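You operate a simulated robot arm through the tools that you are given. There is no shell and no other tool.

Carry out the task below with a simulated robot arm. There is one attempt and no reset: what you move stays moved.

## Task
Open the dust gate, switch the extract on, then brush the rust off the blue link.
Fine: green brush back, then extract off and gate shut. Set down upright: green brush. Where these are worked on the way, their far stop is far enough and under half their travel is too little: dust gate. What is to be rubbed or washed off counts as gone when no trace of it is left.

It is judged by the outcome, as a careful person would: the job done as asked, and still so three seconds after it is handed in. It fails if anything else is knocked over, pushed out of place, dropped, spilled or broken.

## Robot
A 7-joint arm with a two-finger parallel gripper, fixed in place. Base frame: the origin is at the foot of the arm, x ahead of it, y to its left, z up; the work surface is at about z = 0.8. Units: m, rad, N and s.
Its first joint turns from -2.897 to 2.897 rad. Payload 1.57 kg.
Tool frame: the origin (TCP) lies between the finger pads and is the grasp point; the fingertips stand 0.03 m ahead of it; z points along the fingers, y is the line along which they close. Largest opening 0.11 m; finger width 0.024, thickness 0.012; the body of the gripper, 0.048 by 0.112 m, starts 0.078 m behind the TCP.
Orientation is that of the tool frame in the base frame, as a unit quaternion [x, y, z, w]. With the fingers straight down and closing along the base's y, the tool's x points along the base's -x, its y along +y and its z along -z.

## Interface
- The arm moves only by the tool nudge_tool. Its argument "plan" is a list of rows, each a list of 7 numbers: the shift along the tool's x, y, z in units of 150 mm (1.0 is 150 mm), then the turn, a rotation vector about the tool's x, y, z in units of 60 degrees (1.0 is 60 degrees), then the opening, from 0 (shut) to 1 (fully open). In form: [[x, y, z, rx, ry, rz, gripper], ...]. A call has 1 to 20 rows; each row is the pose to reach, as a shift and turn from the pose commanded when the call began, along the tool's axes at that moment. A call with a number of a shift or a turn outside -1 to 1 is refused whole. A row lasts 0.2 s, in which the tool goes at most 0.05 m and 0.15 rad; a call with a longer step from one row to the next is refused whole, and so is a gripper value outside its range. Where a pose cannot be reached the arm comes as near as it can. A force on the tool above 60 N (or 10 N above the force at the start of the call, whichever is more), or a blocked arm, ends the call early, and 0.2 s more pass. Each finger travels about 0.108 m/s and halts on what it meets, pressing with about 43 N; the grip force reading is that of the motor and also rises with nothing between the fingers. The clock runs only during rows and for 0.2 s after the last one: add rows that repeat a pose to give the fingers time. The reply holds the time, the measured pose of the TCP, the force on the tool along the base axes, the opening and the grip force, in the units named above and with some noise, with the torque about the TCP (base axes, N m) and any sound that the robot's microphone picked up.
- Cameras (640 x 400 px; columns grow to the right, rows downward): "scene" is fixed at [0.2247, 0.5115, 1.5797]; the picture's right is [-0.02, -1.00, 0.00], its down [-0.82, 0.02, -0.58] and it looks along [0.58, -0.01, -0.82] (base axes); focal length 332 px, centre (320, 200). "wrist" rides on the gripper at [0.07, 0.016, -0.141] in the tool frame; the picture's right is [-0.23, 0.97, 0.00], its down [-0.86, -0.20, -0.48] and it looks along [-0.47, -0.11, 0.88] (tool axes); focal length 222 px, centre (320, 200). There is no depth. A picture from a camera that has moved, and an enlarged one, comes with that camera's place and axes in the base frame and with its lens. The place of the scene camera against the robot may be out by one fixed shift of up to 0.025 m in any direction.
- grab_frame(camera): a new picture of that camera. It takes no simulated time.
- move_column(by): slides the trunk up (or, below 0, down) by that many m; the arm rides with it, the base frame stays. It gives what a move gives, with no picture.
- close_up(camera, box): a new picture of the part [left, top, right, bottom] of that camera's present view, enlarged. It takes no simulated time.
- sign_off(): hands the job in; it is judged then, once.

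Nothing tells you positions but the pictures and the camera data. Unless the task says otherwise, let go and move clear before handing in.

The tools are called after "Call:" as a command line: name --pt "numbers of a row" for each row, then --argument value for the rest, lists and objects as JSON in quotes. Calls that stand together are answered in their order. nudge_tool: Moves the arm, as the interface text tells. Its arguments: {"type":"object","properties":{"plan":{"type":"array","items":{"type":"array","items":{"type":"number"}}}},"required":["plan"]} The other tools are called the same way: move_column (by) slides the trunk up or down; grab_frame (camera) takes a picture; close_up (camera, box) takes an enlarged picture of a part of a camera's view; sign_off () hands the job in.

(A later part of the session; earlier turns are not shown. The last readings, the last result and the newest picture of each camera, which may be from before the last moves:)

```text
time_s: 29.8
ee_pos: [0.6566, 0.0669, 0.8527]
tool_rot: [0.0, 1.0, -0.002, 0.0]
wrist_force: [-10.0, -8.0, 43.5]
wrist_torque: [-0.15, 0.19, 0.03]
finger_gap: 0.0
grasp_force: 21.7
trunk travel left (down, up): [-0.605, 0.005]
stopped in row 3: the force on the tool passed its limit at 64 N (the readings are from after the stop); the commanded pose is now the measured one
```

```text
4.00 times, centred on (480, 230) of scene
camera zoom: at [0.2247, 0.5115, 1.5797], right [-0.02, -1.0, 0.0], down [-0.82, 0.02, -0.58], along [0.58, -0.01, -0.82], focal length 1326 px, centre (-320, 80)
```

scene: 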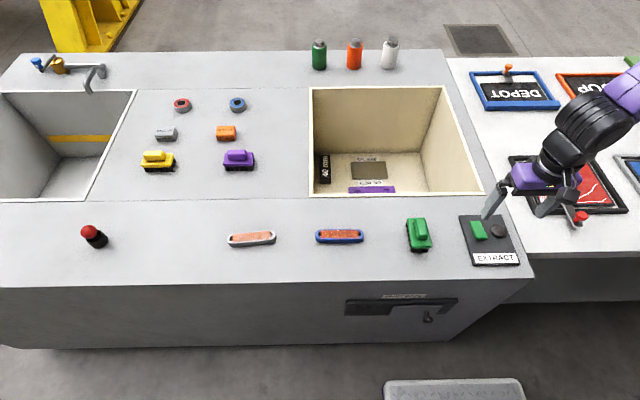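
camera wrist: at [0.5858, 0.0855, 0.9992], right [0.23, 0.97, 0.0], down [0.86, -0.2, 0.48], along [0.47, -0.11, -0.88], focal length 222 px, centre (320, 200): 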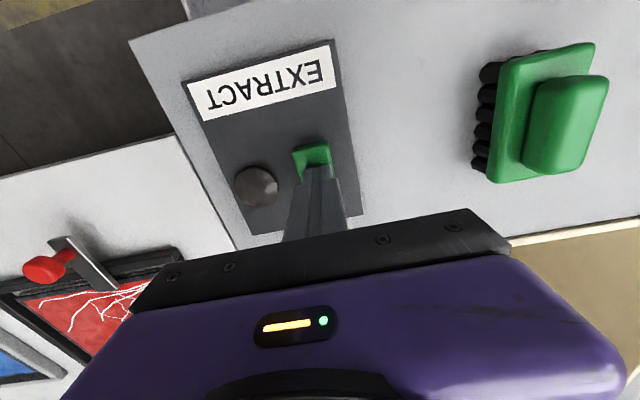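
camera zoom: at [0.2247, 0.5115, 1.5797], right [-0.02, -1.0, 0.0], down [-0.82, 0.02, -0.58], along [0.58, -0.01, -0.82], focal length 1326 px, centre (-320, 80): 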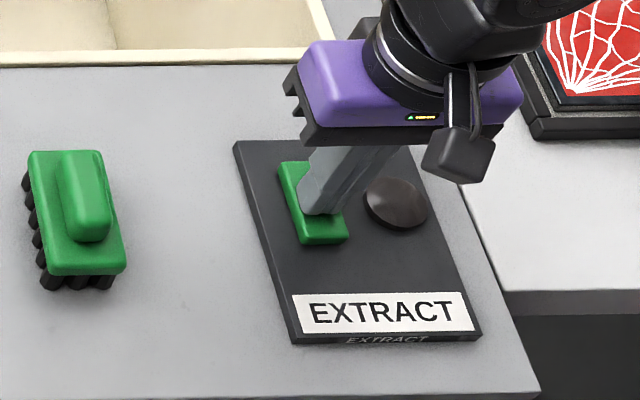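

The lamp is still dark while pressing. I'll lift off and see whether anything changed.

Call:
nudge_tool --pt "0 0 -0.05 0 0 0 0" --pt "0 0 -0.15 0 0 0 0" --pt "0 0 -0.3 0 0 0 0" --pt "0.1 0 -0.5 0 0 0 0" --pt "0.3 0 -0.6 0 0 0 0"

Call:
grab_frame --camera "scene"

Call:
close_up --camera "scene" --box '[400, 180, 560, 280]'

Call:
close_up --camera "wrist" --box '[160, 60, 400, 220]'

```text
time_s: 31.0
ee_pos: [0.6116, 0.0677, 0.9416]
tool_rot: [-0.001, 1.0, -0.002, 0.0]
wrist_force: [0.5, 0.2, 0.1]
wrist_torque: [0.03, 0.0, 0.0]
finger_gap: 0.0
grasp_force: 21.2
trunk travel left (down, up): [-0.605, 0.005]
```

```text
taken
```

scene: 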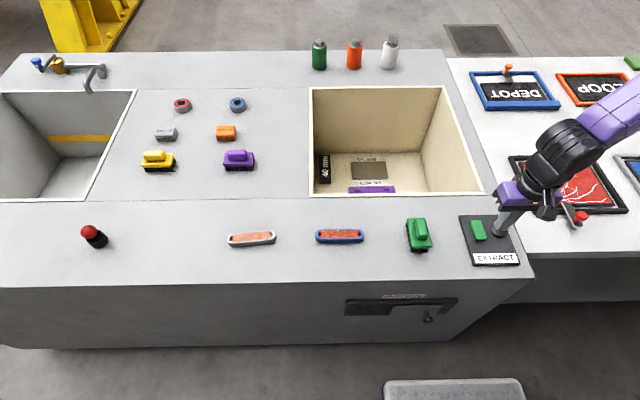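

```text
4.00 times, centred on (480, 230) of scene
camera zoom: at [0.2247, 0.5115, 1.5797], right [-0.02, -1.0, 0.0], down [-0.82, 0.02, -0.58], along [0.58, -0.01, -0.82], focal length 1326 px, centre (-320, 80)
```

zoom: 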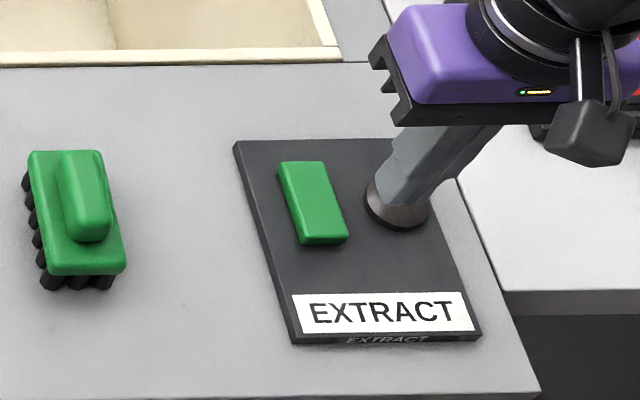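

```text
2.50 times, centred on (280, 140) of wrist
camera zoom: at [0.5404, 0.0851, 1.0831], right [0.23, 0.97, 0.0], down [0.86, -0.2, 0.48], along [0.47, -0.11, -0.88], focal length 555 px, centre (420, 350)
```

zoom: 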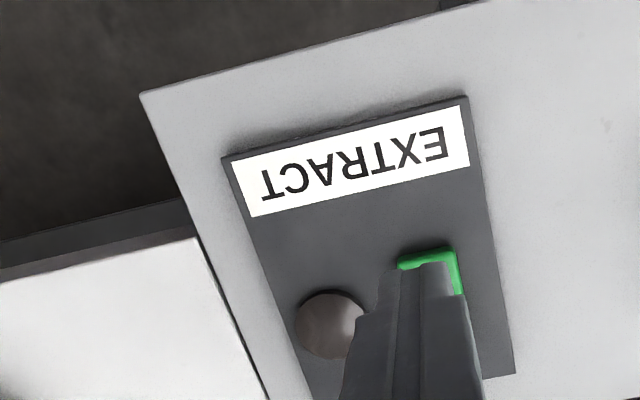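

The hand is blocking the lamp in both views. I'll move back for an unobstructed look.

Call:
nudge_tool --pt "0.1 0.15 -0.2 0 0 0 0" --pt "0.2 0.3 -0.3 0 0 0 0.3" --pt "0.3 0.45 -0.4 0 0 0 0.6"

Call:
close_up --camera "scene" --box '[400, 180, 560, 280]'

Call:
grab_frame --camera "wrist"

```text
time_s: 31.8
ee_pos: [0.5658, 0.135, 1.0022]
tool_rot: [-0.001, 1.0, -0.002, -0.001]
wrist_force: [-0.3, -0.5, 0.3]
wrist_torque: [0.02, 0.03, 0.0]
finger_gap: 0.0659
grasp_force: 0.0
trunk travel left (down, up): [-0.605, 0.005]
```

```text
4.00 times, centred on (480, 230) of scene
camera zoom: at [0.2247, 0.5115, 1.5797], right [-0.02, -1.0, 0.0], down [-0.82, 0.02, -0.58], along [0.58, -0.01, -0.82], focal length 1326 px, centre (-320, 80)
```

zoom: 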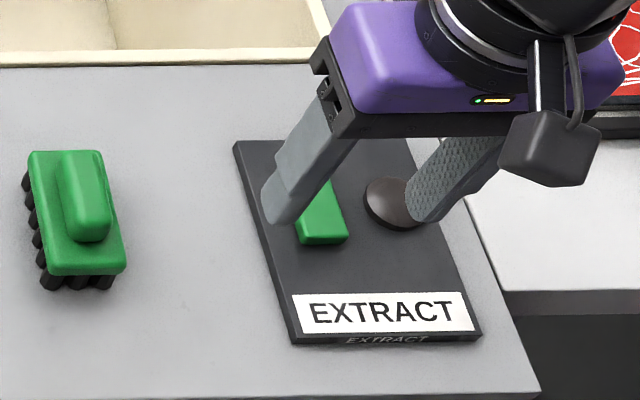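

```text
taken
camera wrist: at [0.4965, 0.1526, 1.1418], right [0.23, 0.97, 0.0], down [0.86, -0.2, 0.48], along [0.47, -0.11, -0.88], focal length 222 px, centre (320, 200)
```

wrist: 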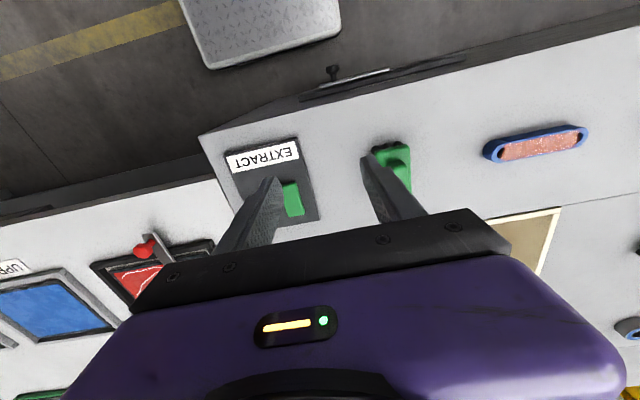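

The lamp is still dark, so the extract is not on. I'll look closely at the green block in case it is a rocker with two ends.

Call:
nudge_tool --pt "0 -0.15 0.1 0 0 0 1" --pt "-0.1 -0.3 0.2 0 0 0 1" --pt "-0.2 -0.45 0.4 0 0 0 1"

Call:
close_up --camera "wrist" --box '[220, 60, 420, 220]'

Call:
close_up --camera "scene" --box '[440, 200, 540, 270]'

```text
time_s: 32.6
ee_pos: [0.5971, 0.0703, 0.9391]
tool_rot: [-0.001, 1.0, -0.001, 0.0]
wrist_force: [0.3, -0.7, 0.1]
wrist_torque: [-0.02, -0.03, 0.02]
finger_gap: 0.11
grasp_force: 0.0
trunk travel left (down, up): [-0.605, 0.005]
```

```text
2.50 times, centred on (320, 140) of wrist
camera zoom: at [0.5265, 0.0877, 1.0802], right [0.23, 0.97, 0.0], down [0.86, -0.2, 0.48], along [0.47, -0.11, -0.88], focal length 555 px, centre (320, 350)
```

zoom: 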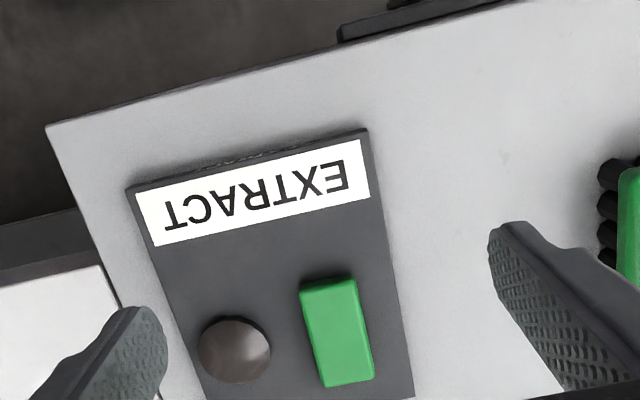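

```text
5.71 times, centred on (490, 235) of scene
camera zoom: at [0.2247, 0.5115, 1.5797], right [-0.02, -1.0, 0.0], down [-0.82, 0.02, -0.58], along [0.58, -0.01, -0.82], focal length 1894 px, centre (-651, 0)
```

zoom: 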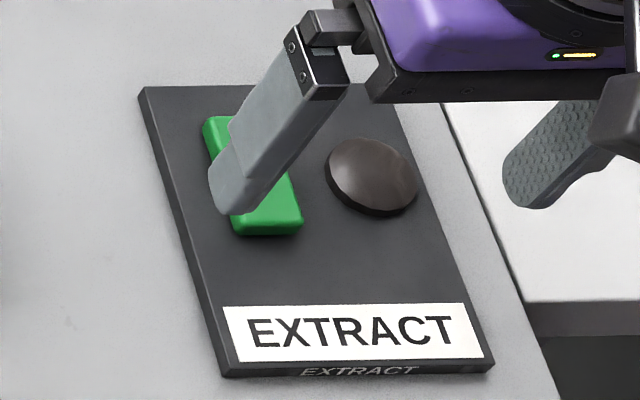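

I'll clear the arm from the scene view so I can compare the switch with its starting appearance.

Call:
nudge_tool --pt "0 0.25 -0.1 0 0 0 1" --pt "0 0.5 -0.2 0 0 0 1" --pt "0 0.75 -0.3 0 0 0 1" --pt "0 1.0 -0.4 0 0 0 1"

Call:
nudge_tool --pt "0 0.25 -0.1 0 0 0 1" --pt "0 0.5 -0.1 0 0 0 1" --pt "0 0.6 -0.1 0 0 0 1"

Call:
close_up --camera "scene" --box '[400, 200, 540, 280]'

Call:
grab_frame --camera "scene"

```text
time_s: 33.6
ee_pos: [0.5949, 0.2205, 1.0013]
tool_rot: [0.0, 1.0, -0.003, -0.001]
wrist_force: [0.4, -0.4, 0.2]
wrist_torque: [0.0, 0.02, 0.0]
finger_gap: 0.1099
grasp_force: 0.0
trunk travel left (down, up): [-0.605, 0.005]
```

```text
time_s: 34.4
ee_pos: [0.5965, 0.3095, 1.0179]
tool_rot: [-0.001, 1.0, -0.002, 0.0]
wrist_force: [0.1, -0.7, -0.2]
wrist_torque: [0.0, -0.04, -0.01]
finger_gap: 0.11
grasp_force: 0.1
trunk travel left (down, up): [-0.605, 0.005]
```

```text
4.57 times, centred on (470, 240) of scene
camera zoom: at [0.2247, 0.5115, 1.5797], right [-0.02, -1.0, 0.0], down [-0.82, 0.02, -0.58], along [0.58, -0.01, -0.82], focal length 1516 px, centre (-366, 17)
```

zoom: 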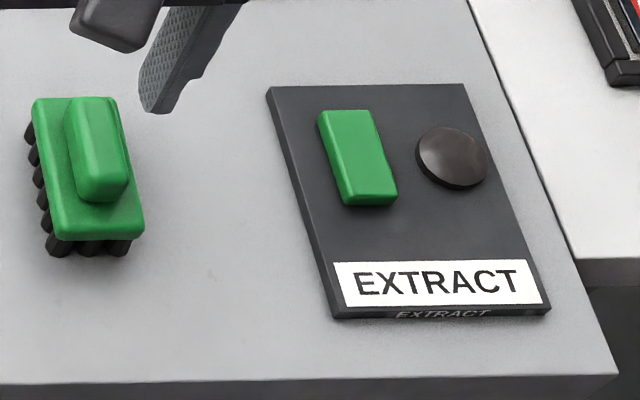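

```text
taken
```

scene: 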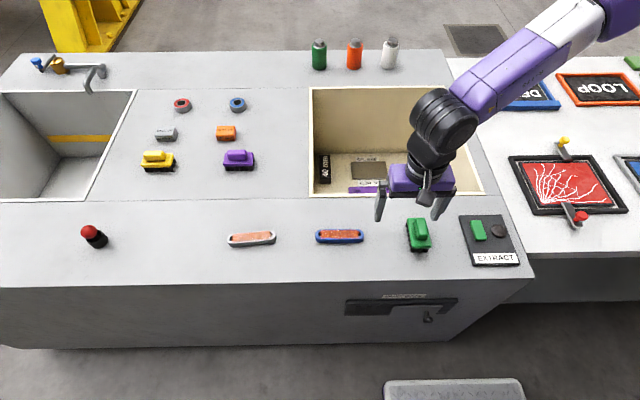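

Compared with before, the block's near end has dropped slightly, so it looks like a rocker and my central press was not decisive. I'll press its near end firmly, at about x 0.638.

Call:
nudge_tool --pt "0 -0.3 0 0 0 0 0.7" --pt "-0.1 -0.6 0 0 0 0 0.4" --pt "-0.2 -0.8 0 0 0 0 0.1" --pt "-0.28 -1.0 0.1 0 0 0 0"

Call:
nudge_tool --pt "0 -0.25 0 0 0 0 0" --pt "0 -0.5 0.1 0 0 0 0" --pt "0 -0.6 0.4 0 0 0 0" --pt "0 -0.6 0.7 0 0 0 0" --pt "0 -0.6 0.85 0 0 0 0"

Call:
grab_frame --camera "wrist"

```text
time_s: 35.4
ee_pos: [0.6374, 0.1576, 0.998]
tool_rot: [-0.001, 1.0, -0.001, 0.0]
wrist_force: [0.3, 0.0, -1.1]
wrist_torque: [-0.02, 0.0, -0.02]
finger_gap: 0.0002
grasp_force: 21.1
trunk travel left (down, up): [-0.605, 0.005]
```

```text
time_s: 36.6
ee_pos: [0.6375, 0.0685, 0.873]
tool_rot: [0.0, 1.0, -0.001, 0.0]
wrist_force: [0.1, 0.8, 0.3]
wrist_torque: [-0.02, 0.01, 0.02]
finger_gap: 0.0
grasp_force: 21.4
trunk travel left (down, up): [-0.605, 0.005]
```

```text
taken
camera wrist: at [0.5661, 0.0855, 1.0139], right [0.23, 0.97, 0.0], down [0.85, -0.2, 0.48], along [0.47, -0.11, -0.88], focal length 222 px, centre (320, 200)
```

wrist: 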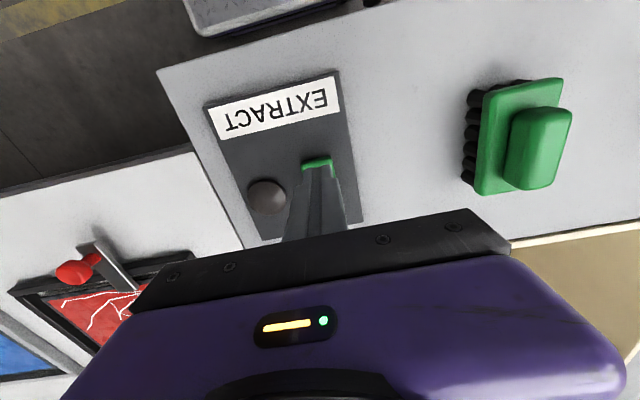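

The tips are over the near end of the rocker. Pressing in fine steps.

Call:
nudge_tool --pt "0 0 0.05 0 0 0 0" --pt "0 0 0.1 0 0 0 0" --pt "0 0 0.12 0 0 0 0" --pt "0 0 0.14 0 0 0 0" --pt "0 0 0.16 0 0 0 0"

Call:
close_up --camera "scene" --box '[400, 200, 540, 280]'

```text
time_s: 37.8
ee_pos: [0.6378, 0.0668, 0.8512]
tool_rot: [0.0, 1.0, -0.002, -0.001]
wrist_force: [-8.1, -5.8, 39.9]
wrist_torque: [-0.2, -0.26, 0.08]
finger_gap: 0.0
grasp_force: 21.3
trunk travel left (down, up): [-0.605, 0.005]
heard: click
```

```text
4.57 times, centred on (470, 240) of scene
camera zoom: at [0.2247, 0.5115, 1.5797], right [-0.02, -1.0, 0.0], down [-0.82, 0.02, -0.58], along [0.58, -0.01, -0.82], focal length 1516 px, centre (-366, 17)
```

zoom: 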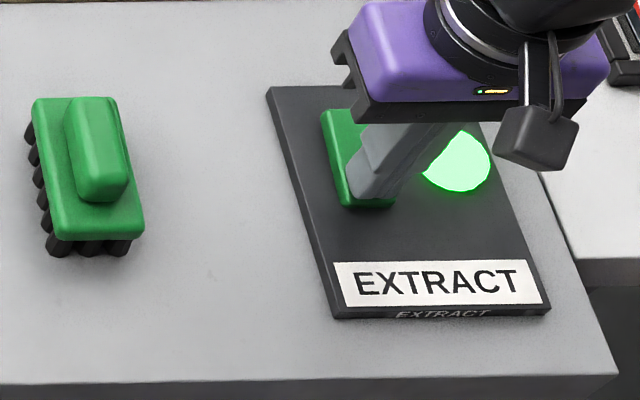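

A click sounded and the lamp lit green: the extract is on. I'll lift off, check it stays lit, and go on to the green brush.

Call:
nudge_tool --pt "0 0 -0.1 0 0 0 0" --pt "0 0 -0.3 0 0 0 0" --pt "0 0.1 -0.5 0 0 0 0.2" --pt "0.1 0.35 -0.6 0 0 0 0.5" --pt "0.2 0.65 -0.7 0 0 0 0.8" --pt "0.25 0.95 -0.75 0 0 0 1"

Call:
grab_frame --camera "wrist"

Call:
grab_frame --camera "scene"

```text
time_s: 39.2
ee_pos: [0.6001, 0.209, 0.9628]
tool_rot: [0.0, 1.0, -0.003, 0.0]
wrist_force: [-0.2, -0.8, 0.0]
wrist_torque: [0.03, 0.02, 0.0]
finger_gap: 0.1099
grasp_force: 0.1
trunk travel left (down, up): [-0.605, 0.005]
```

```text
taken
camera wrist: at [0.5299, 0.2276, 1.1049], right [0.23, 0.97, 0.0], down [0.85, -0.2, 0.48], along [0.47, -0.11, -0.88], focal length 222 px, centre (320, 200)
```

wrist: 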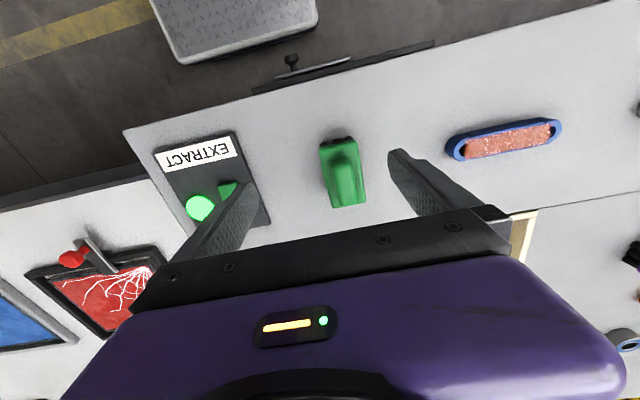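

```text
taken
```

scene: 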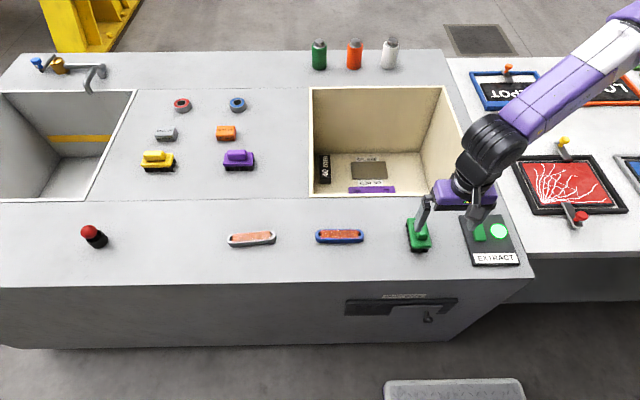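

Call:
close_up --camera "wrist" --box '[260, 100, 420, 220]'

Call:
close_up --camera "wrist" --box '[420, 90, 600, 190]'

```text
3.33 times, centred on (340, 160) of wrist
camera zoom: at [0.5299, 0.2276, 1.1049], right [0.23, 0.97, 0.0], down [0.85, -0.2, 0.48], along [0.47, -0.11, -0.88], focal length 740 px, centre (253, 333)
```

zoom: 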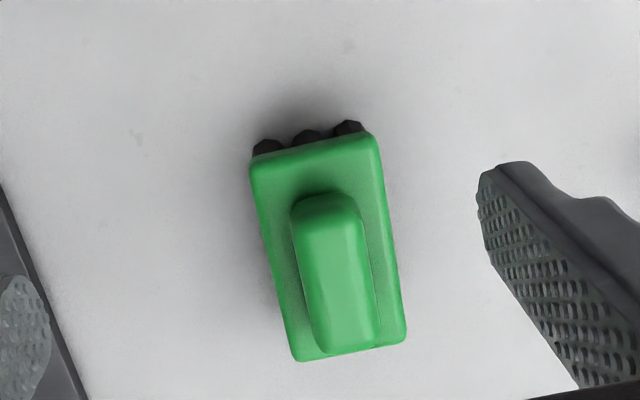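

```text
3.56 times, centred on (510, 140) of wrist
camera zoom: at [0.5299, 0.2276, 1.1049], right [0.23, 0.97, 0.0], down [0.85, -0.2, 0.48], along [0.47, -0.11, -0.88], focal length 790 px, centre (-356, 413)
```

zoom: 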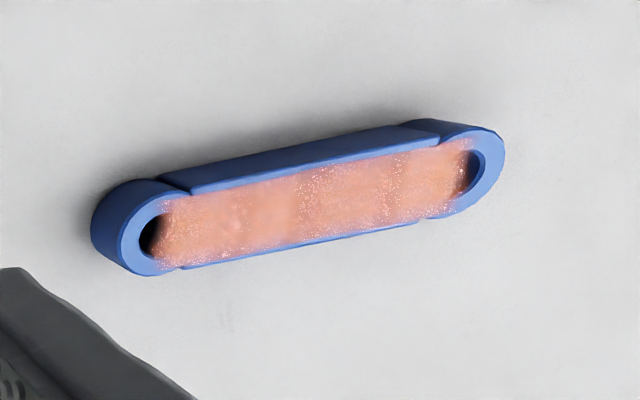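

The extract stays on (lamp lit). The brush is centred near (0.650, 0.2325), aligned with x, with a handle ridge about 27 mm wide. I'll position the open fingers above it.

Call:
nudge_tool --pt "-0.11 0.05 0 0 0 0 1" --pt "-0.22 0.1 0.0 0 0 0 1" --pt "-0.333 0.157 0.1 0 0 0 1" --pt "-0.333 0.157 0.2 0 0 0 1" --pt "-0.333 0.157 0.2 0 0 0 1"

Call:
grab_frame --camera "wrist"

Call:
close_up --camera "scene" --box '[360, 190, 480, 270]'

```text
time_s: 40.4
ee_pos: [0.6513, 0.2352, 0.9328]
tool_rot: [-0.001, 1.0, -0.002, 0.0]
wrist_force: [-0.6, -0.4, 0.0]
wrist_torque: [-0.01, -0.01, -0.01]
finger_gap: 0.1101
grasp_force: 0.1
trunk travel left (down, up): [-0.605, 0.005]
```

```text
taken
camera wrist: at [0.5799, 0.2517, 1.0737], right [0.23, 0.97, 0.0], down [0.86, -0.2, 0.48], along [0.47, -0.11, -0.88], focal length 222 px, centre (320, 200)
```

wrist: 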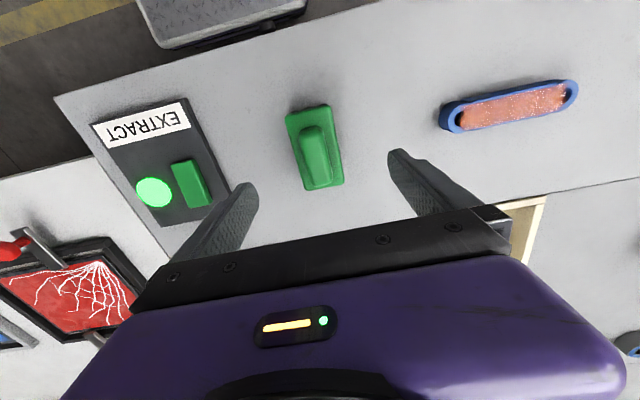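

```text
5.00 times, centred on (420, 230) of scene
camera zoom: at [0.2247, 0.5115, 1.5797], right [-0.02, -1.0, 0.0], down [-0.82, 0.02, -0.58], along [0.58, -0.01, -0.82], focal length 1658 px, centre (-180, 50)
```

zoom: 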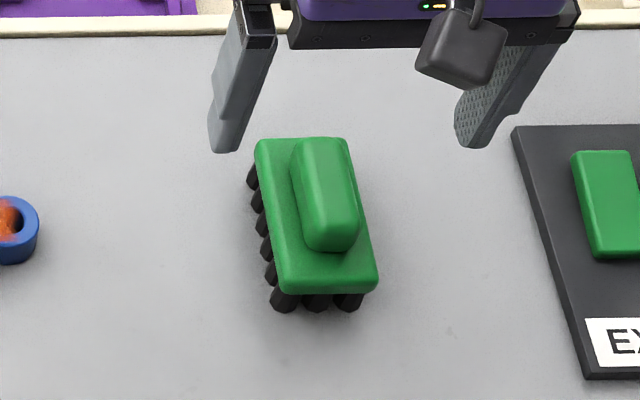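

I'll zoom in to measure the handle and board heights.

Call:
close_up --camera "wrist" --box '[260, 90, 380, 200]'

```text
3.64 times, centred on (320, 145) of wrist
camera zoom: at [0.5799, 0.2517, 1.0737], right [0.23, 0.97, 0.0], down [0.86, -0.2, 0.48], along [0.47, -0.11, -0.88], focal length 808 px, centre (320, 400)
```

zoom: 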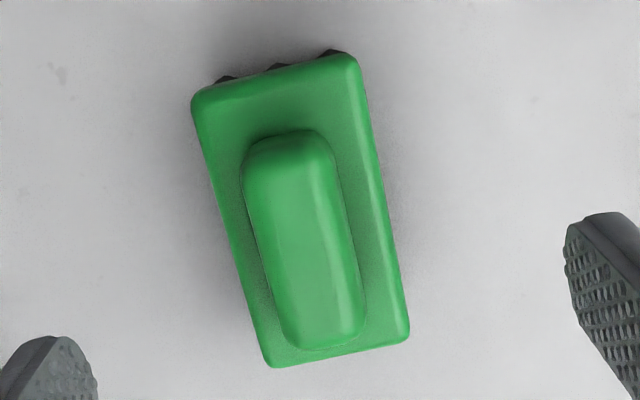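

The board top is at about z 0.838 and the handle top at about 0.868. I'll lower the fingertips to just above the board on both sides of the handle, then check.

Call:
nudge_tool --pt "0.04 -0.02 0.08 0 0 0 1" --pt "0.04 -0.02 0.18 0 0 0 0.8" --pt "0.04 -0.02 0.28 0 0 0 0.7" --pt "0.04 -0.02 0.38 0 0 0 0.6" --pt "0.04 -0.02 0.38 0 0 0 0.6"

Call:
grab_frame --camera "wrist"

Call:
close_up --camera "scene" --box '[360, 190, 480, 270]'

```text
time_s: 41.6
ee_pos: [0.6476, 0.2315, 0.8738]
tool_rot: [-0.001, 1.0, -0.002, -0.001]
wrist_force: [-1.2, 0.3, -0.1]
wrist_torque: [-0.02, -0.01, 0.0]
finger_gap: 0.066
grasp_force: 0.1
trunk travel left (down, up): [-0.605, 0.005]
```

```text
taken
camera wrist: at [0.5747, 0.2488, 1.0153], right [0.23, 0.97, 0.0], down [0.86, -0.2, 0.48], along [0.47, -0.11, -0.88], focal length 222 px, centre (320, 200)
```

wrist: 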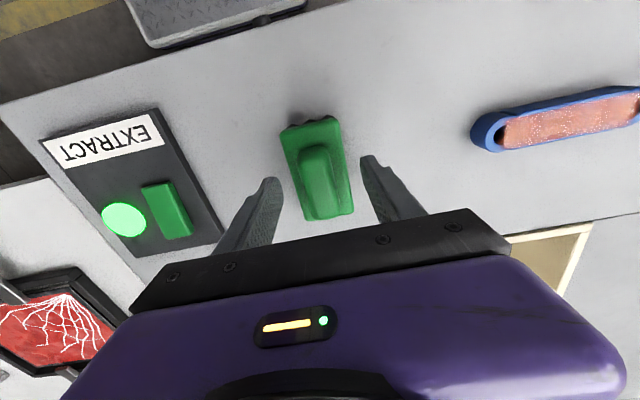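

```text
5.00 times, centred on (420, 230) of scene
camera zoom: at [0.2247, 0.5115, 1.5797], right [-0.02, -1.0, 0.0], down [-0.82, 0.02, -0.58], along [0.58, -0.01, -0.82], focal length 1658 px, centre (-180, 50)
```

zoom: 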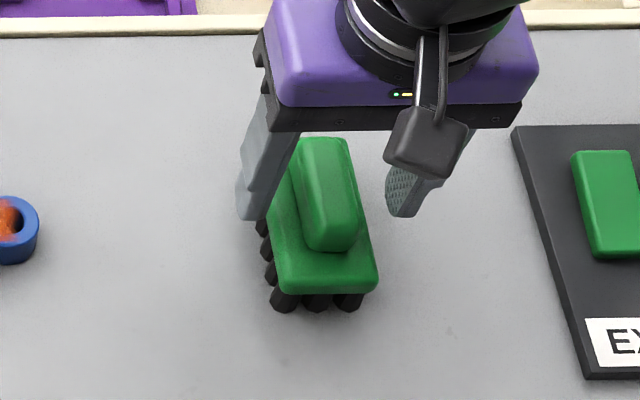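

The fingers straddle the handle with the tips above the board. Closing to grip.

Call:
nudge_tool --pt "0 0 0 0 0 0 0.4" --pt "0 0 0 0 0 0 0.25" --pt "0 0 0 0 0 0 0.1" --pt "0 0 0 0 0 0 0" --pt "0 0 0 0 0 0 0"

Call:
grab_frame --camera "wrist"

Call:
close_up --camera "scene" --box '[360, 190, 480, 270]'

```text
time_s: 42.8
ee_pos: [0.6467, 0.2317, 0.8748]
tool_rot: [0.001, 1.0, -0.002, 0.0]
wrist_force: [1.2, 0.3, 0.2]
wrist_torque: [0.0, 0.05, 0.02]
finger_gap: 0.0252
grasp_force: 37.0
trunk travel left (down, up): [-0.605, 0.005]
```

```text
taken
camera wrist: at [0.5748, 0.2488, 1.0155], right [0.23, 0.97, 0.0], down [0.86, -0.2, 0.48], along [0.47, -0.11, -0.88], focal length 222 px, centre (320, 200)
```

wrist: 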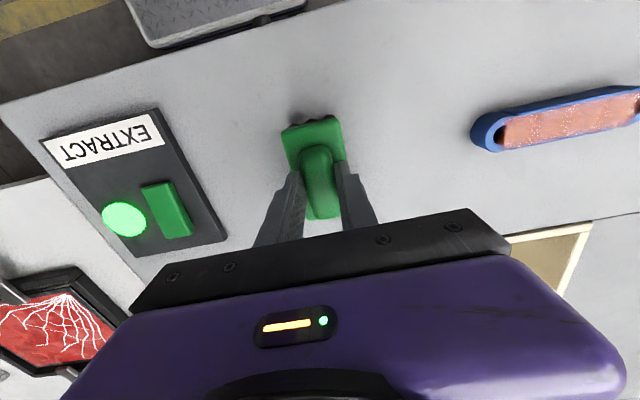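

```text
5.00 times, centred on (420, 230) of scene
camera zoom: at [0.2247, 0.5115, 1.5797], right [-0.02, -1.0, 0.0], down [-0.82, 0.02, -0.58], along [0.58, -0.01, -0.82], focal length 1658 px, centre (-180, 50)
```

zoom: 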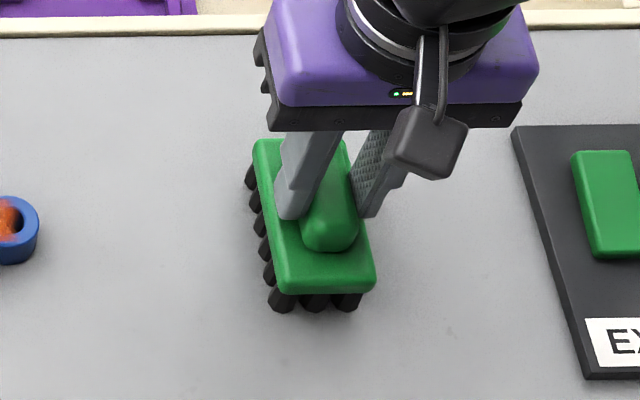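

The brush is gripped (gap 25 mm). In its home place the TCP is at (0.6467, 0.2317, 0.8748), so the bristle bottoms are about 75 mm below the TCP. I'll lift it and move towards the blue link.

Call:
nudge_tool --pt "0 0 -0.1 0 0 0 0" --pt "0 0 -0.25 0 0 0 0" --pt "0 0 -0.45 0 0 0 0" --pt "0 0 -0.65 0 0 0 0" --pt "0 0 -0.65 0 0 0 0"

Call:
grab_frame --camera "wrist"

Call:
close_up --camera "scene" --box '[360, 150, 500, 270]'

```text
time_s: 44.0
ee_pos: [0.6451, 0.2309, 0.9742]
tool_rot: [0.0, 1.0, -0.002, 0.0]
wrist_force: [0.5, 0.2, -0.6]
wrist_torque: [0.0, 0.03, -0.01]
finger_gap: 0.0
grasp_force: 21.4
trunk travel left (down, up): [-0.605, 0.005]
```

```text
taken
camera wrist: at [0.5738, 0.2483, 1.1143], right [0.23, 0.97, 0.0], down [0.86, -0.2, 0.48], along [0.47, -0.11, -0.88], focal length 222 px, centre (320, 200)
```

wrist: 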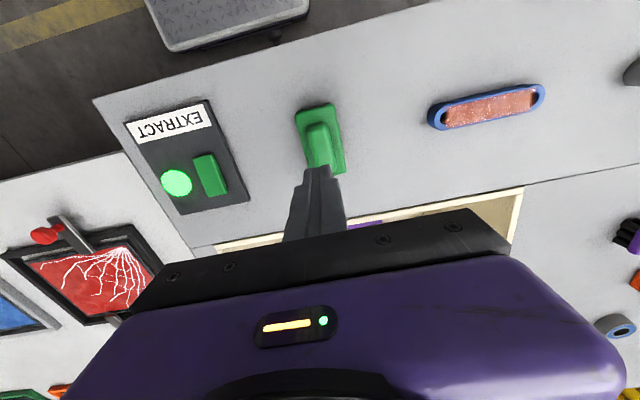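

```text
3.33 times, centred on (430, 210) of scene
camera zoom: at [0.2247, 0.5115, 1.5797], right [-0.02, -1.0, 0.0], down [-0.82, 0.02, -0.58], along [0.58, -0.01, -0.82], focal length 1105 px, centre (-47, 167)
```

zoom: 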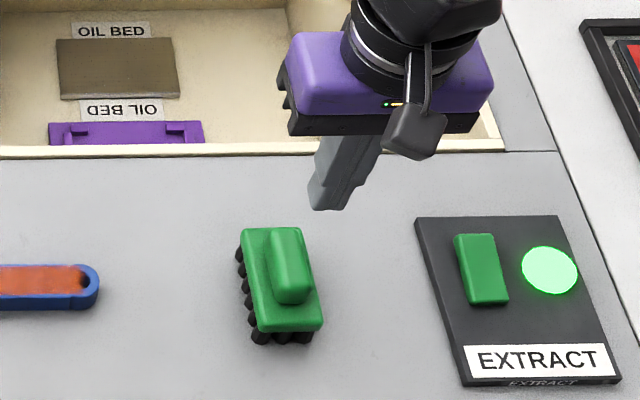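

The fingers slid off the handle, and the brush is still standing in its place. I need a deeper grip, so I'll open to about 34 mm and go down until the tips touch the board.

Call:
nudge_tool --pt "0 0 0 0 0 0 0.2" --pt "0 0 0 0 0 0 0.32" --pt "0 0 0.2 0 0 0 0.32" --pt "0 0 0.4 0 0 0 0.32" --pt "0 0 0.55 0 0 0 0.32" --pt "0 0 0.55 0 0 0 0.32"

Call:
close_up --camera "wrist" --box '[240, 90, 400, 220]'

Call:
close_up --camera "scene" --box '[360, 190, 480, 270]'

```text
time_s: 45.4
ee_pos: [0.6455, 0.2308, 0.8897]
tool_rot: [-0.001, 1.0, -0.002, 0.0]
wrist_force: [-0.6, 0.1, 0.3]
wrist_torque: [0.01, 0.0, -0.01]
finger_gap: 0.0353
grasp_force: 0.3
trunk travel left (down, up): [-0.605, 0.005]
```

```text
3.08 times, centred on (320, 155) of wrist
camera zoom: at [0.5744, 0.2484, 1.03], right [0.23, 0.97, 0.0], down [0.86, -0.2, 0.48], along [0.47, -0.11, -0.88], focal length 684 px, centre (320, 338)
```

zoom: 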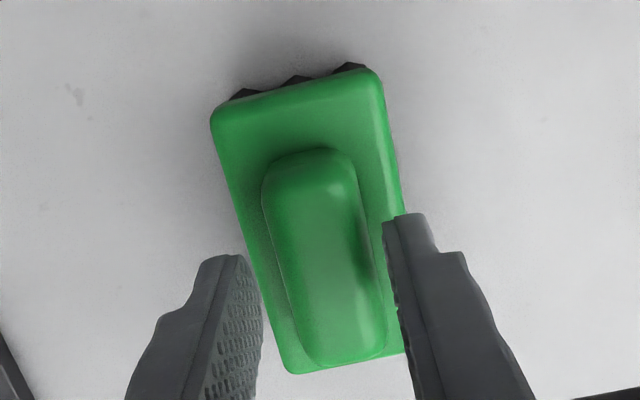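

```text
5.00 times, centred on (420, 230) of scene
camera zoom: at [0.2247, 0.5115, 1.5797], right [-0.02, -1.0, 0.0], down [-0.82, 0.02, -0.58], along [0.58, -0.01, -0.82], focal length 1658 px, centre (-180, 50)
```

zoom: 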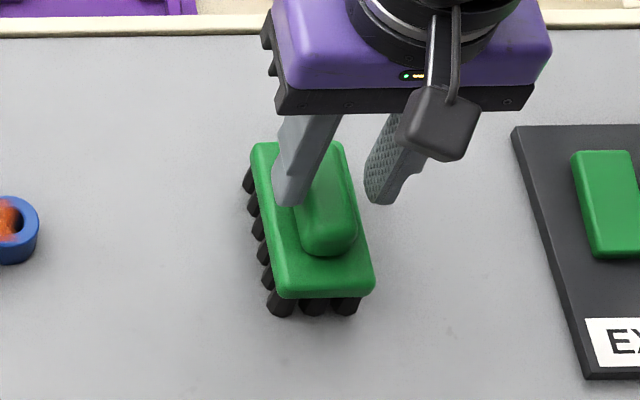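

The hand is centred on the handle. I'll step down carefully until the tips meet the board.

Call:
nudge_tool --pt "0 0 0.05 0 0 0 0.32" --pt "0 0 0.1 0 0 0 0.32" --pt "0 0 0.13 0 0 0 0.32" --pt "0 0 0.15 0 0 0 0.32"

Call:
nudge_tool --pt "0 0 0.01 0 0 0 0.32" --pt "0 0 0.02 0 0 0 0.32" --pt "0 0 0.03 0 0 0 0.32"

```text
time_s: 46.4
ee_pos: [0.6442, 0.2309, 0.8664]
tool_rot: [0.0, 1.0, -0.003, 0.0]
wrist_force: [1.0, -0.2, 0.3]
wrist_torque: [-0.02, 0.0, 0.02]
finger_gap: 0.0353
grasp_force: 0.1
trunk travel left (down, up): [-0.605, 0.005]
```

```text
time_s: 47.2
ee_pos: [0.6453, 0.2318, 0.8661]
tool_rot: [-0.001, 1.0, 0.0, 0.001]
wrist_force: [-6.7, -7.8, 54.8]
wrist_torque: [-0.18, 0.29, -0.04]
finger_gap: 0.0337
grasp_force: 0.2
trunk travel left (down, up): [-0.605, 0.005]
```

The tips touched the board with the TCP at about 0.866. I'll come up a hair and grip there.

Call:
nudge_tool --pt "0 0 -0.025 0 0 0 0.32" --pt "0 0 -0.025 0 0 0 0.32"

Call:
nudge_tool --pt "0 0 0 0 0 0 0.2" --pt "0 0 0 0 0 0 0.1" --pt "0 0 0 0 0 0 0" --pt "0 0 0 0 0 0 0" --pt "0 0 0 0 0 0 0"

Call:
close_up --camera "wrist" --box '[240, 90, 400, 220]'

Call:
close_up --camera "scene" --box '[360, 190, 480, 270]'

```text
time_s: 47.8
ee_pos: [0.6454, 0.2307, 0.8658]
tool_rot: [-0.001, 1.0, -0.002, 0.0]
wrist_force: [1.4, 2.5, 14.4]
wrist_torque: [0.26, 0.0, 0.04]
finger_gap: 0.0342
grasp_force: 0.1
trunk travel left (down, up): [-0.605, 0.005]
```

```text
time_s: 49.0
ee_pos: [0.6446, 0.2308, 0.8655]
tool_rot: [0.0, 1.0, -0.002, 0.0]
wrist_force: [-0.1, -0.2, -0.1]
wrist_torque: [-0.01, -0.03, -0.03]
finger_gap: 0.0253
grasp_force: 37.0
trunk travel left (down, up): [-0.605, 0.005]
```

```text
3.08 times, centred on (320, 155) of wrist
camera zoom: at [0.5738, 0.2487, 1.007], right [0.23, 0.97, 0.0], down [0.86, -0.2, 0.48], along [0.47, -0.11, -0.88], focal length 684 px, centre (320, 338)
```

zoom: 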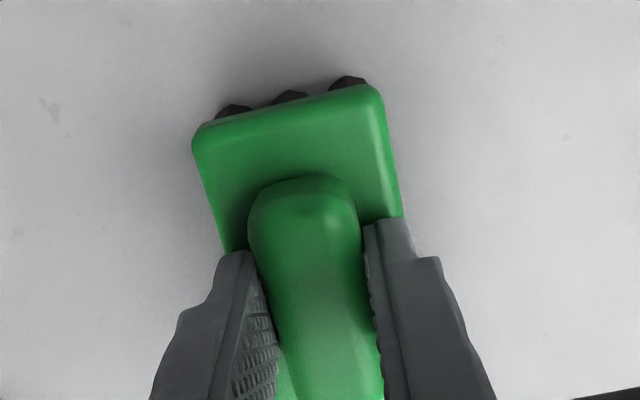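

```text
5.00 times, centred on (420, 230) of scene
camera zoom: at [0.2247, 0.5115, 1.5797], right [-0.02, -1.0, 0.0], down [-0.82, 0.02, -0.58], along [0.58, -0.01, -0.82], focal length 1658 px, centre (-180, 50)
```

zoom: 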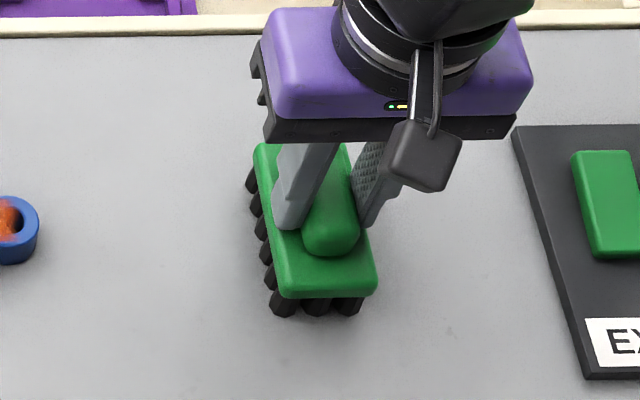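

The grip is deeper now. I'll lift very slowly and check it holds.

Call:
nudge_tool --pt "0 0 -0.02 0 0 0 0" --pt "0 0 -0.05 0 0 0 0" --pt "0 0 -0.1 0 0 0 0" --pt "0 0 -0.1 0 0 0 0"

Call:
close_up --camera "scene" --box '[360, 190, 480, 270]'

```text
time_s: 50.0
ee_pos: [0.6446, 0.2305, 0.8815]
tool_rot: [0.0, 1.0, -0.001, 0.001]
wrist_force: [0.1, 1.4, -1.9]
wrist_torque: [-0.01, 0.02, -0.02]
finger_gap: 0.0256
grasp_force: 36.3
trunk travel left (down, up): [-0.605, 0.005]
```

```text
5.00 times, centred on (420, 230) of scene
camera zoom: at [0.2247, 0.5115, 1.5797], right [-0.02, -1.0, 0.0], down [-0.82, 0.02, -0.58], along [0.58, -0.01, -0.82], focal length 1658 px, centre (-180, 50)
```

zoom: 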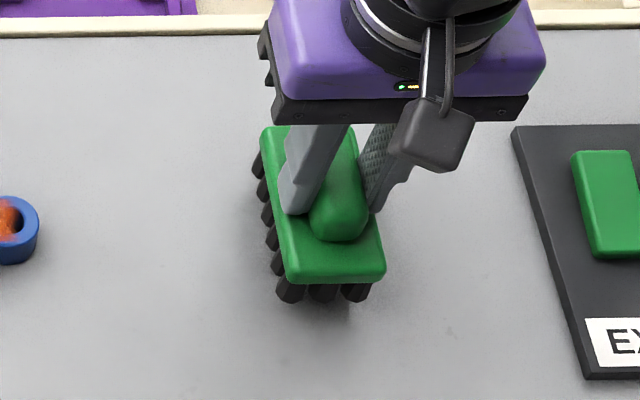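

The brush is off the bench and held securely. With this grip the bristle bottoms are about 65 mm below the TCP. I'll raise it and move over towards the blue link.

Call:
nudge_tool --pt "0 0 -0.15 0 0 0 0" --pt "0 0 -0.3 0 0 0 0" --pt "0 0 -0.48 0 0 0 0" --pt "0 0.1 -0.48 0 0 0 0" --pt "0 0.25 -0.48 0 0 0 0" --pt "0 0.4 -0.48 0 0 0 0" --pt "0 0.5 -0.48 0 0 0 0" --pt "0 0.5 -0.48 0 0 0 0"

Call:
grab_frame --camera "wrist"

Call:
grab_frame --camera "scene"

```text
time_s: 51.8
ee_pos: [0.6449, 0.3052, 0.9515]
tool_rot: [-0.001, 1.0, -0.002, 0.0]
wrist_force: [-0.3, 0.3, -1.4]
wrist_torque: [0.01, -0.02, -0.01]
finger_gap: 0.0254
grasp_force: 36.4
trunk travel left (down, up): [-0.605, 0.005]
```

```text
taken
camera wrist: at [0.574, 0.3227, 1.093], right [0.23, 0.97, 0.0], down [0.86, -0.2, 0.48], along [0.47, -0.11, -0.88], focal length 222 px, centre (320, 200)
```

wrist: 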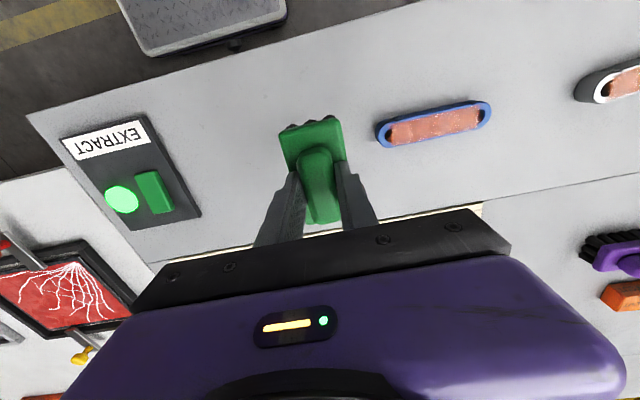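

```text
taken
```

scene: 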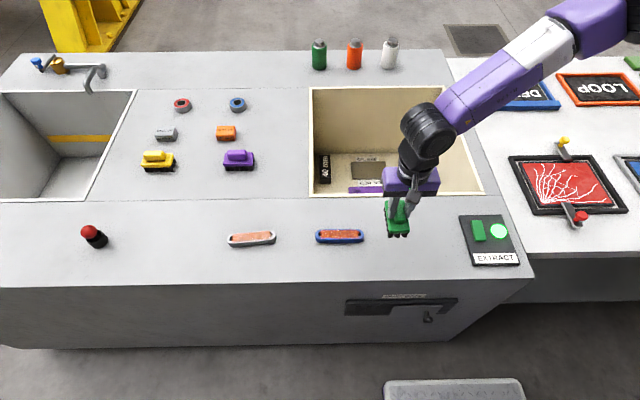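

Call:
close_up --camera "wrist" --box '[260, 80, 500, 230]'

Call:
close_up --camera "scene" --box '[300, 215, 380, 265]'

```text
2.67 times, centred on (380, 155) of wrist
camera zoom: at [0.574, 0.3227, 1.093], right [0.23, 0.97, 0.0], down [0.86, -0.2, 0.48], along [0.47, -0.11, -0.88], focal length 592 px, centre (160, 320)
```

zoom: 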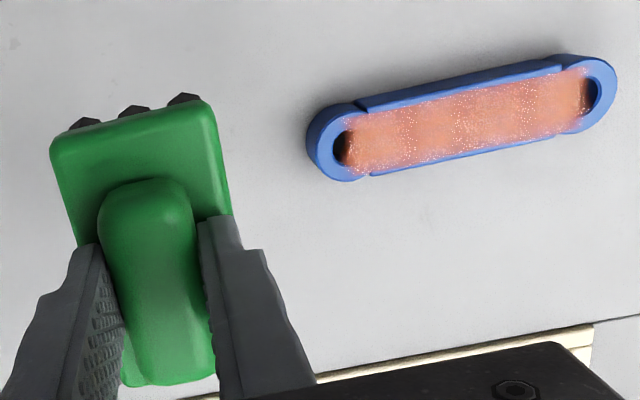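

```text
8.00 times, centred on (340, 240) of scene
camera zoom: at [0.2247, 0.5115, 1.5797], right [-0.02, -1.0, 0.0], down [-0.82, 0.02, -0.58], along [0.58, -0.01, -0.82], focal length 2652 px, centre (160, -120)
```

zoom: 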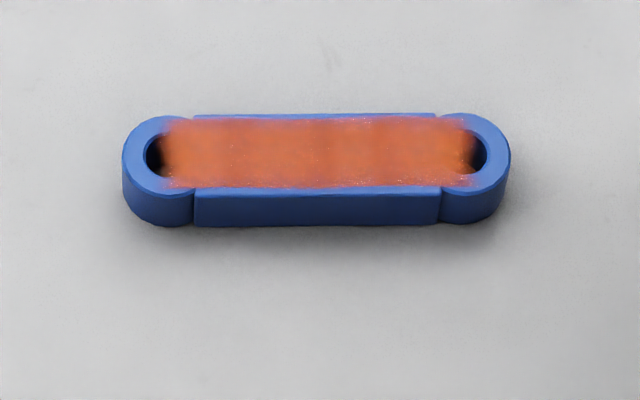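

The blue link lies along y from about 0.378 to 0.506, centred on x 0.652 with its top near z 0.82. Rust covers y 0.39 to 0.495. I'll bring the brush just above the link's rusted part.

Call:
nudge_tool --pt "-0.01 0.15 0 0 0 0 0" --pt "-0.02 0.3 0 0 0 0 0" --pt "-0.034 0.45 0 0 0 0 0" --pt "-0.034 0.6 0 0 0 0 0" --pt "-0.034 0.72 0.1 0 0 0 0" --pt "-0.034 0.72 0.25 0 0 0 0" --pt "-0.034 0.72 0.37 0 0 0 0" --pt "-0.034 0.72 0.37 0 0 0 0"

Call:
grab_frame --camera "wrist"

Call:
close_up --camera "scene" --box '[280, 180, 420, 270]'

```text
time_s: 53.6
ee_pos: [0.6497, 0.4147, 0.8961]
tool_rot: [-0.001, 1.0, -0.002, 0.0]
wrist_force: [-0.3, 0.8, -2.1]
wrist_torque: [-0.01, 0.02, 0.04]
finger_gap: 0.0252
grasp_force: 36.4
trunk travel left (down, up): [-0.605, 0.005]
```

```text
taken
camera wrist: at [0.5788, 0.4324, 1.0367], right [0.23, 0.97, 0.0], down [0.86, -0.2, 0.48], along [0.47, -0.11, -0.88], focal length 222 px, centre (320, 200)
```

wrist: 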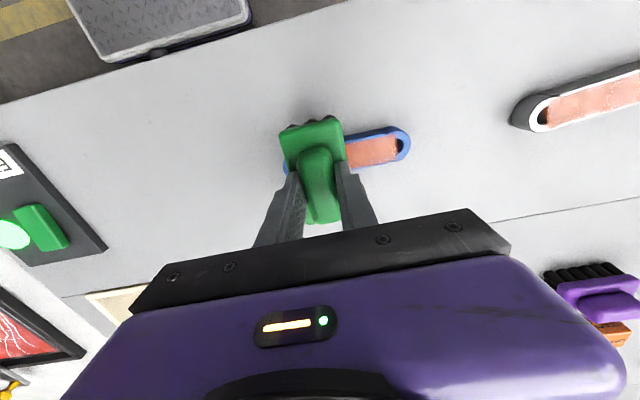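

```text
4.44 times, centred on (350, 225) of scene
camera zoom: at [0.2247, 0.5115, 1.5797], right [-0.02, -1.0, 0.0], down [-0.82, 0.02, -0.58], along [0.58, -0.01, -0.82], focal length 1474 px, centre (187, 89)
```

zoom: 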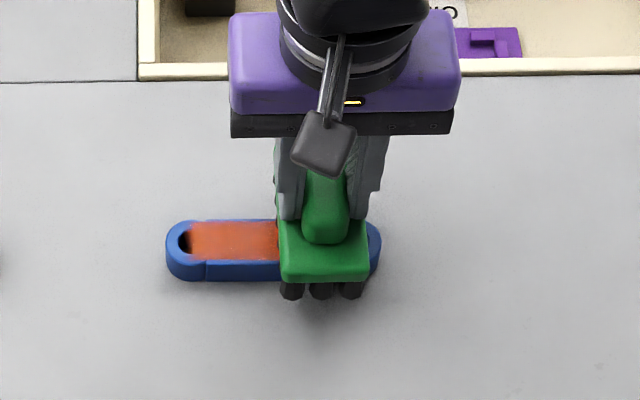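

The brush is right over the link. I'll lower it in small steps until the bristles touch.

Call:
nudge_tool --pt "0 0 0.02 0 0 0 0" --pt "0 0 0.04 0 0 0 0" --pt "0 0 0.06 0 0 0 0"

Call:
nudge_tool --pt "0 0 0.01 0 0 0 0" --pt "0 0 0.013 0 0 0 0"

```text
time_s: 54.4
ee_pos: [0.6504, 0.4144, 0.8877]
tool_rot: [0.0, 1.0, -0.002, 0.0]
wrist_force: [0.1, -2.1, 4.1]
wrist_torque: [-0.01, 0.07, 0.03]
finger_gap: 0.0254
grasp_force: 36.4
trunk travel left (down, up): [-0.605, 0.005]
```

```text
time_s: 55.0
ee_pos: [0.6506, 0.4158, 0.8866]
tool_rot: [0.0, 1.0, -0.001, 0.001]
wrist_force: [-2.7, -9.5, 35.1]
wrist_torque: [-0.18, 0.24, 0.01]
finger_gap: 0.0254
grasp_force: 36.5
trunk travel left (down, up): [-0.605, 0.005]
```

The bristles touched at a TCP height of about 0.8875. I'll ease off to a light contact and make a short trial stroke to see whether rust goes and the link stays put.

Call:
nudge_tool --pt "0 0 -0.01 0 0 0 0" --pt "0 0 -0.01 0 0 0 0" --pt "0 -0.05 -0.01 0 0 0 0" --pt "0 -0.1 -0.01 0 0 0 0" --pt "0 -0.15 -0.01 0 0 0 0" --pt "0 -0.1 -0.01 0 0 0 0" --pt "0 -0.05 -0.01 0 0 0 0" --pt "0 0 -0.01 0 0 0 0"

Call:
grab_frame --camera "wrist"

Call:
close_up --camera "scene" --box '[280, 180, 420, 270]'

```text
time_s: 56.8
ee_pos: [0.6504, 0.4129, 0.8872]
tool_rot: [-0.001, 1.0, -0.002, 0.0]
wrist_force: [0.4, -8.9, 26.0]
wrist_torque: [-0.09, 0.05, 0.0]
finger_gap: 0.0253
grasp_force: 36.9
trunk travel left (down, up): [-0.605, 0.005]
```

```text
taken
camera wrist: at [0.5793, 0.4313, 1.0285], right [0.23, 0.97, 0.0], down [0.85, -0.2, 0.48], along [0.47, -0.11, -0.88], focal length 222 px, centre (320, 200)
```

wrist: 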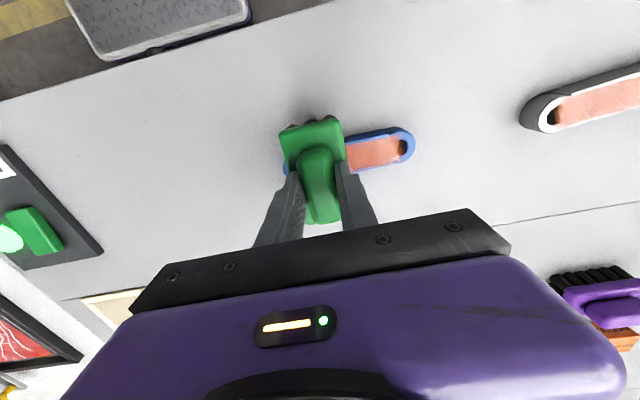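

```text
4.44 times, centred on (350, 225) of scene
camera zoom: at [0.2247, 0.5115, 1.5797], right [-0.02, -1.0, 0.0], down [-0.82, 0.02, -0.58], along [0.58, -0.01, -0.82], focal length 1474 px, centre (187, 89)
```

zoom: 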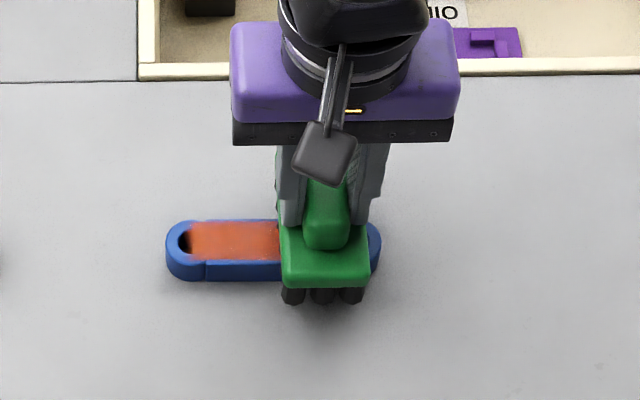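

The link has not shifted. I'll sweep the brush along the link's length to the far (left) end.

Call:
nudge_tool --pt "0 0.05 -0.004 0 0 0 0" --pt "0 0.1 -0.004 0 0 0 0" --pt "0 0.15 -0.004 0 0 0 0" --pt "0 0.2 -0.004 0 0 0 0" --pt "0 0.25 -0.004 0 0 0 0" --pt "0 0.3 -0.004 0 0 0 0" --pt "0 0.35 -0.004 0 0 0 0" --pt "0 0.4 -0.004 0 0 0 0" --pt "0 0.45 -0.004 0 0 0 0" --pt "0 0.5 -0.004 0 0 0 0" --pt "0 0.54 -0.004 0 0 0 0"

Call:
grab_frame --camera "wrist"

Call:
close_up --camera "scene" --box '[280, 180, 420, 270]'

```text
time_s: 59.2
ee_pos: [0.6496, 0.4948, 0.8888]
tool_rot: [0.0, 1.0, -0.001, 0.0]
wrist_force: [1.2, -3.5, 11.1]
wrist_torque: [-0.09, -0.04, 0.0]
finger_gap: 0.0254
grasp_force: 37.2
trunk travel left (down, up): [-0.605, 0.005]
```

```text
taken
camera wrist: at [0.5783, 0.5127, 1.0287], right [0.23, 0.97, 0.0], down [0.86, -0.2, 0.48], along [0.47, -0.11, -0.88], focal length 222 px, centre (320, 200)
```

wrist: 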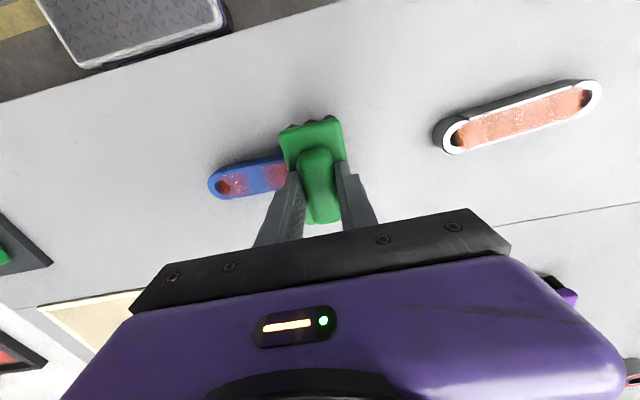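

```text
4.44 times, centred on (350, 225) of scene
camera zoom: at [0.2247, 0.5115, 1.5797], right [-0.02, -1.0, 0.0], down [-0.82, 0.02, -0.58], along [0.58, -0.01, -0.82], focal length 1474 px, centre (187, 89)
```

zoom: 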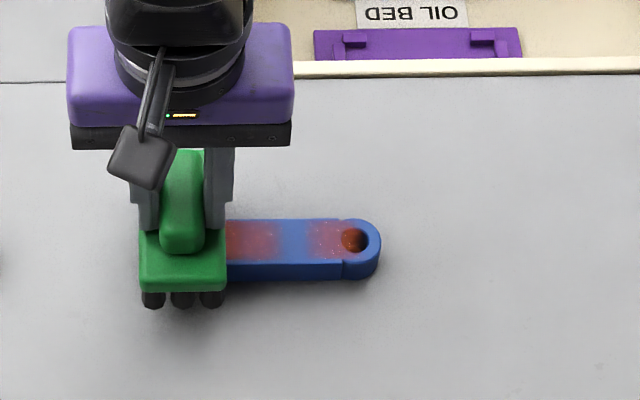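

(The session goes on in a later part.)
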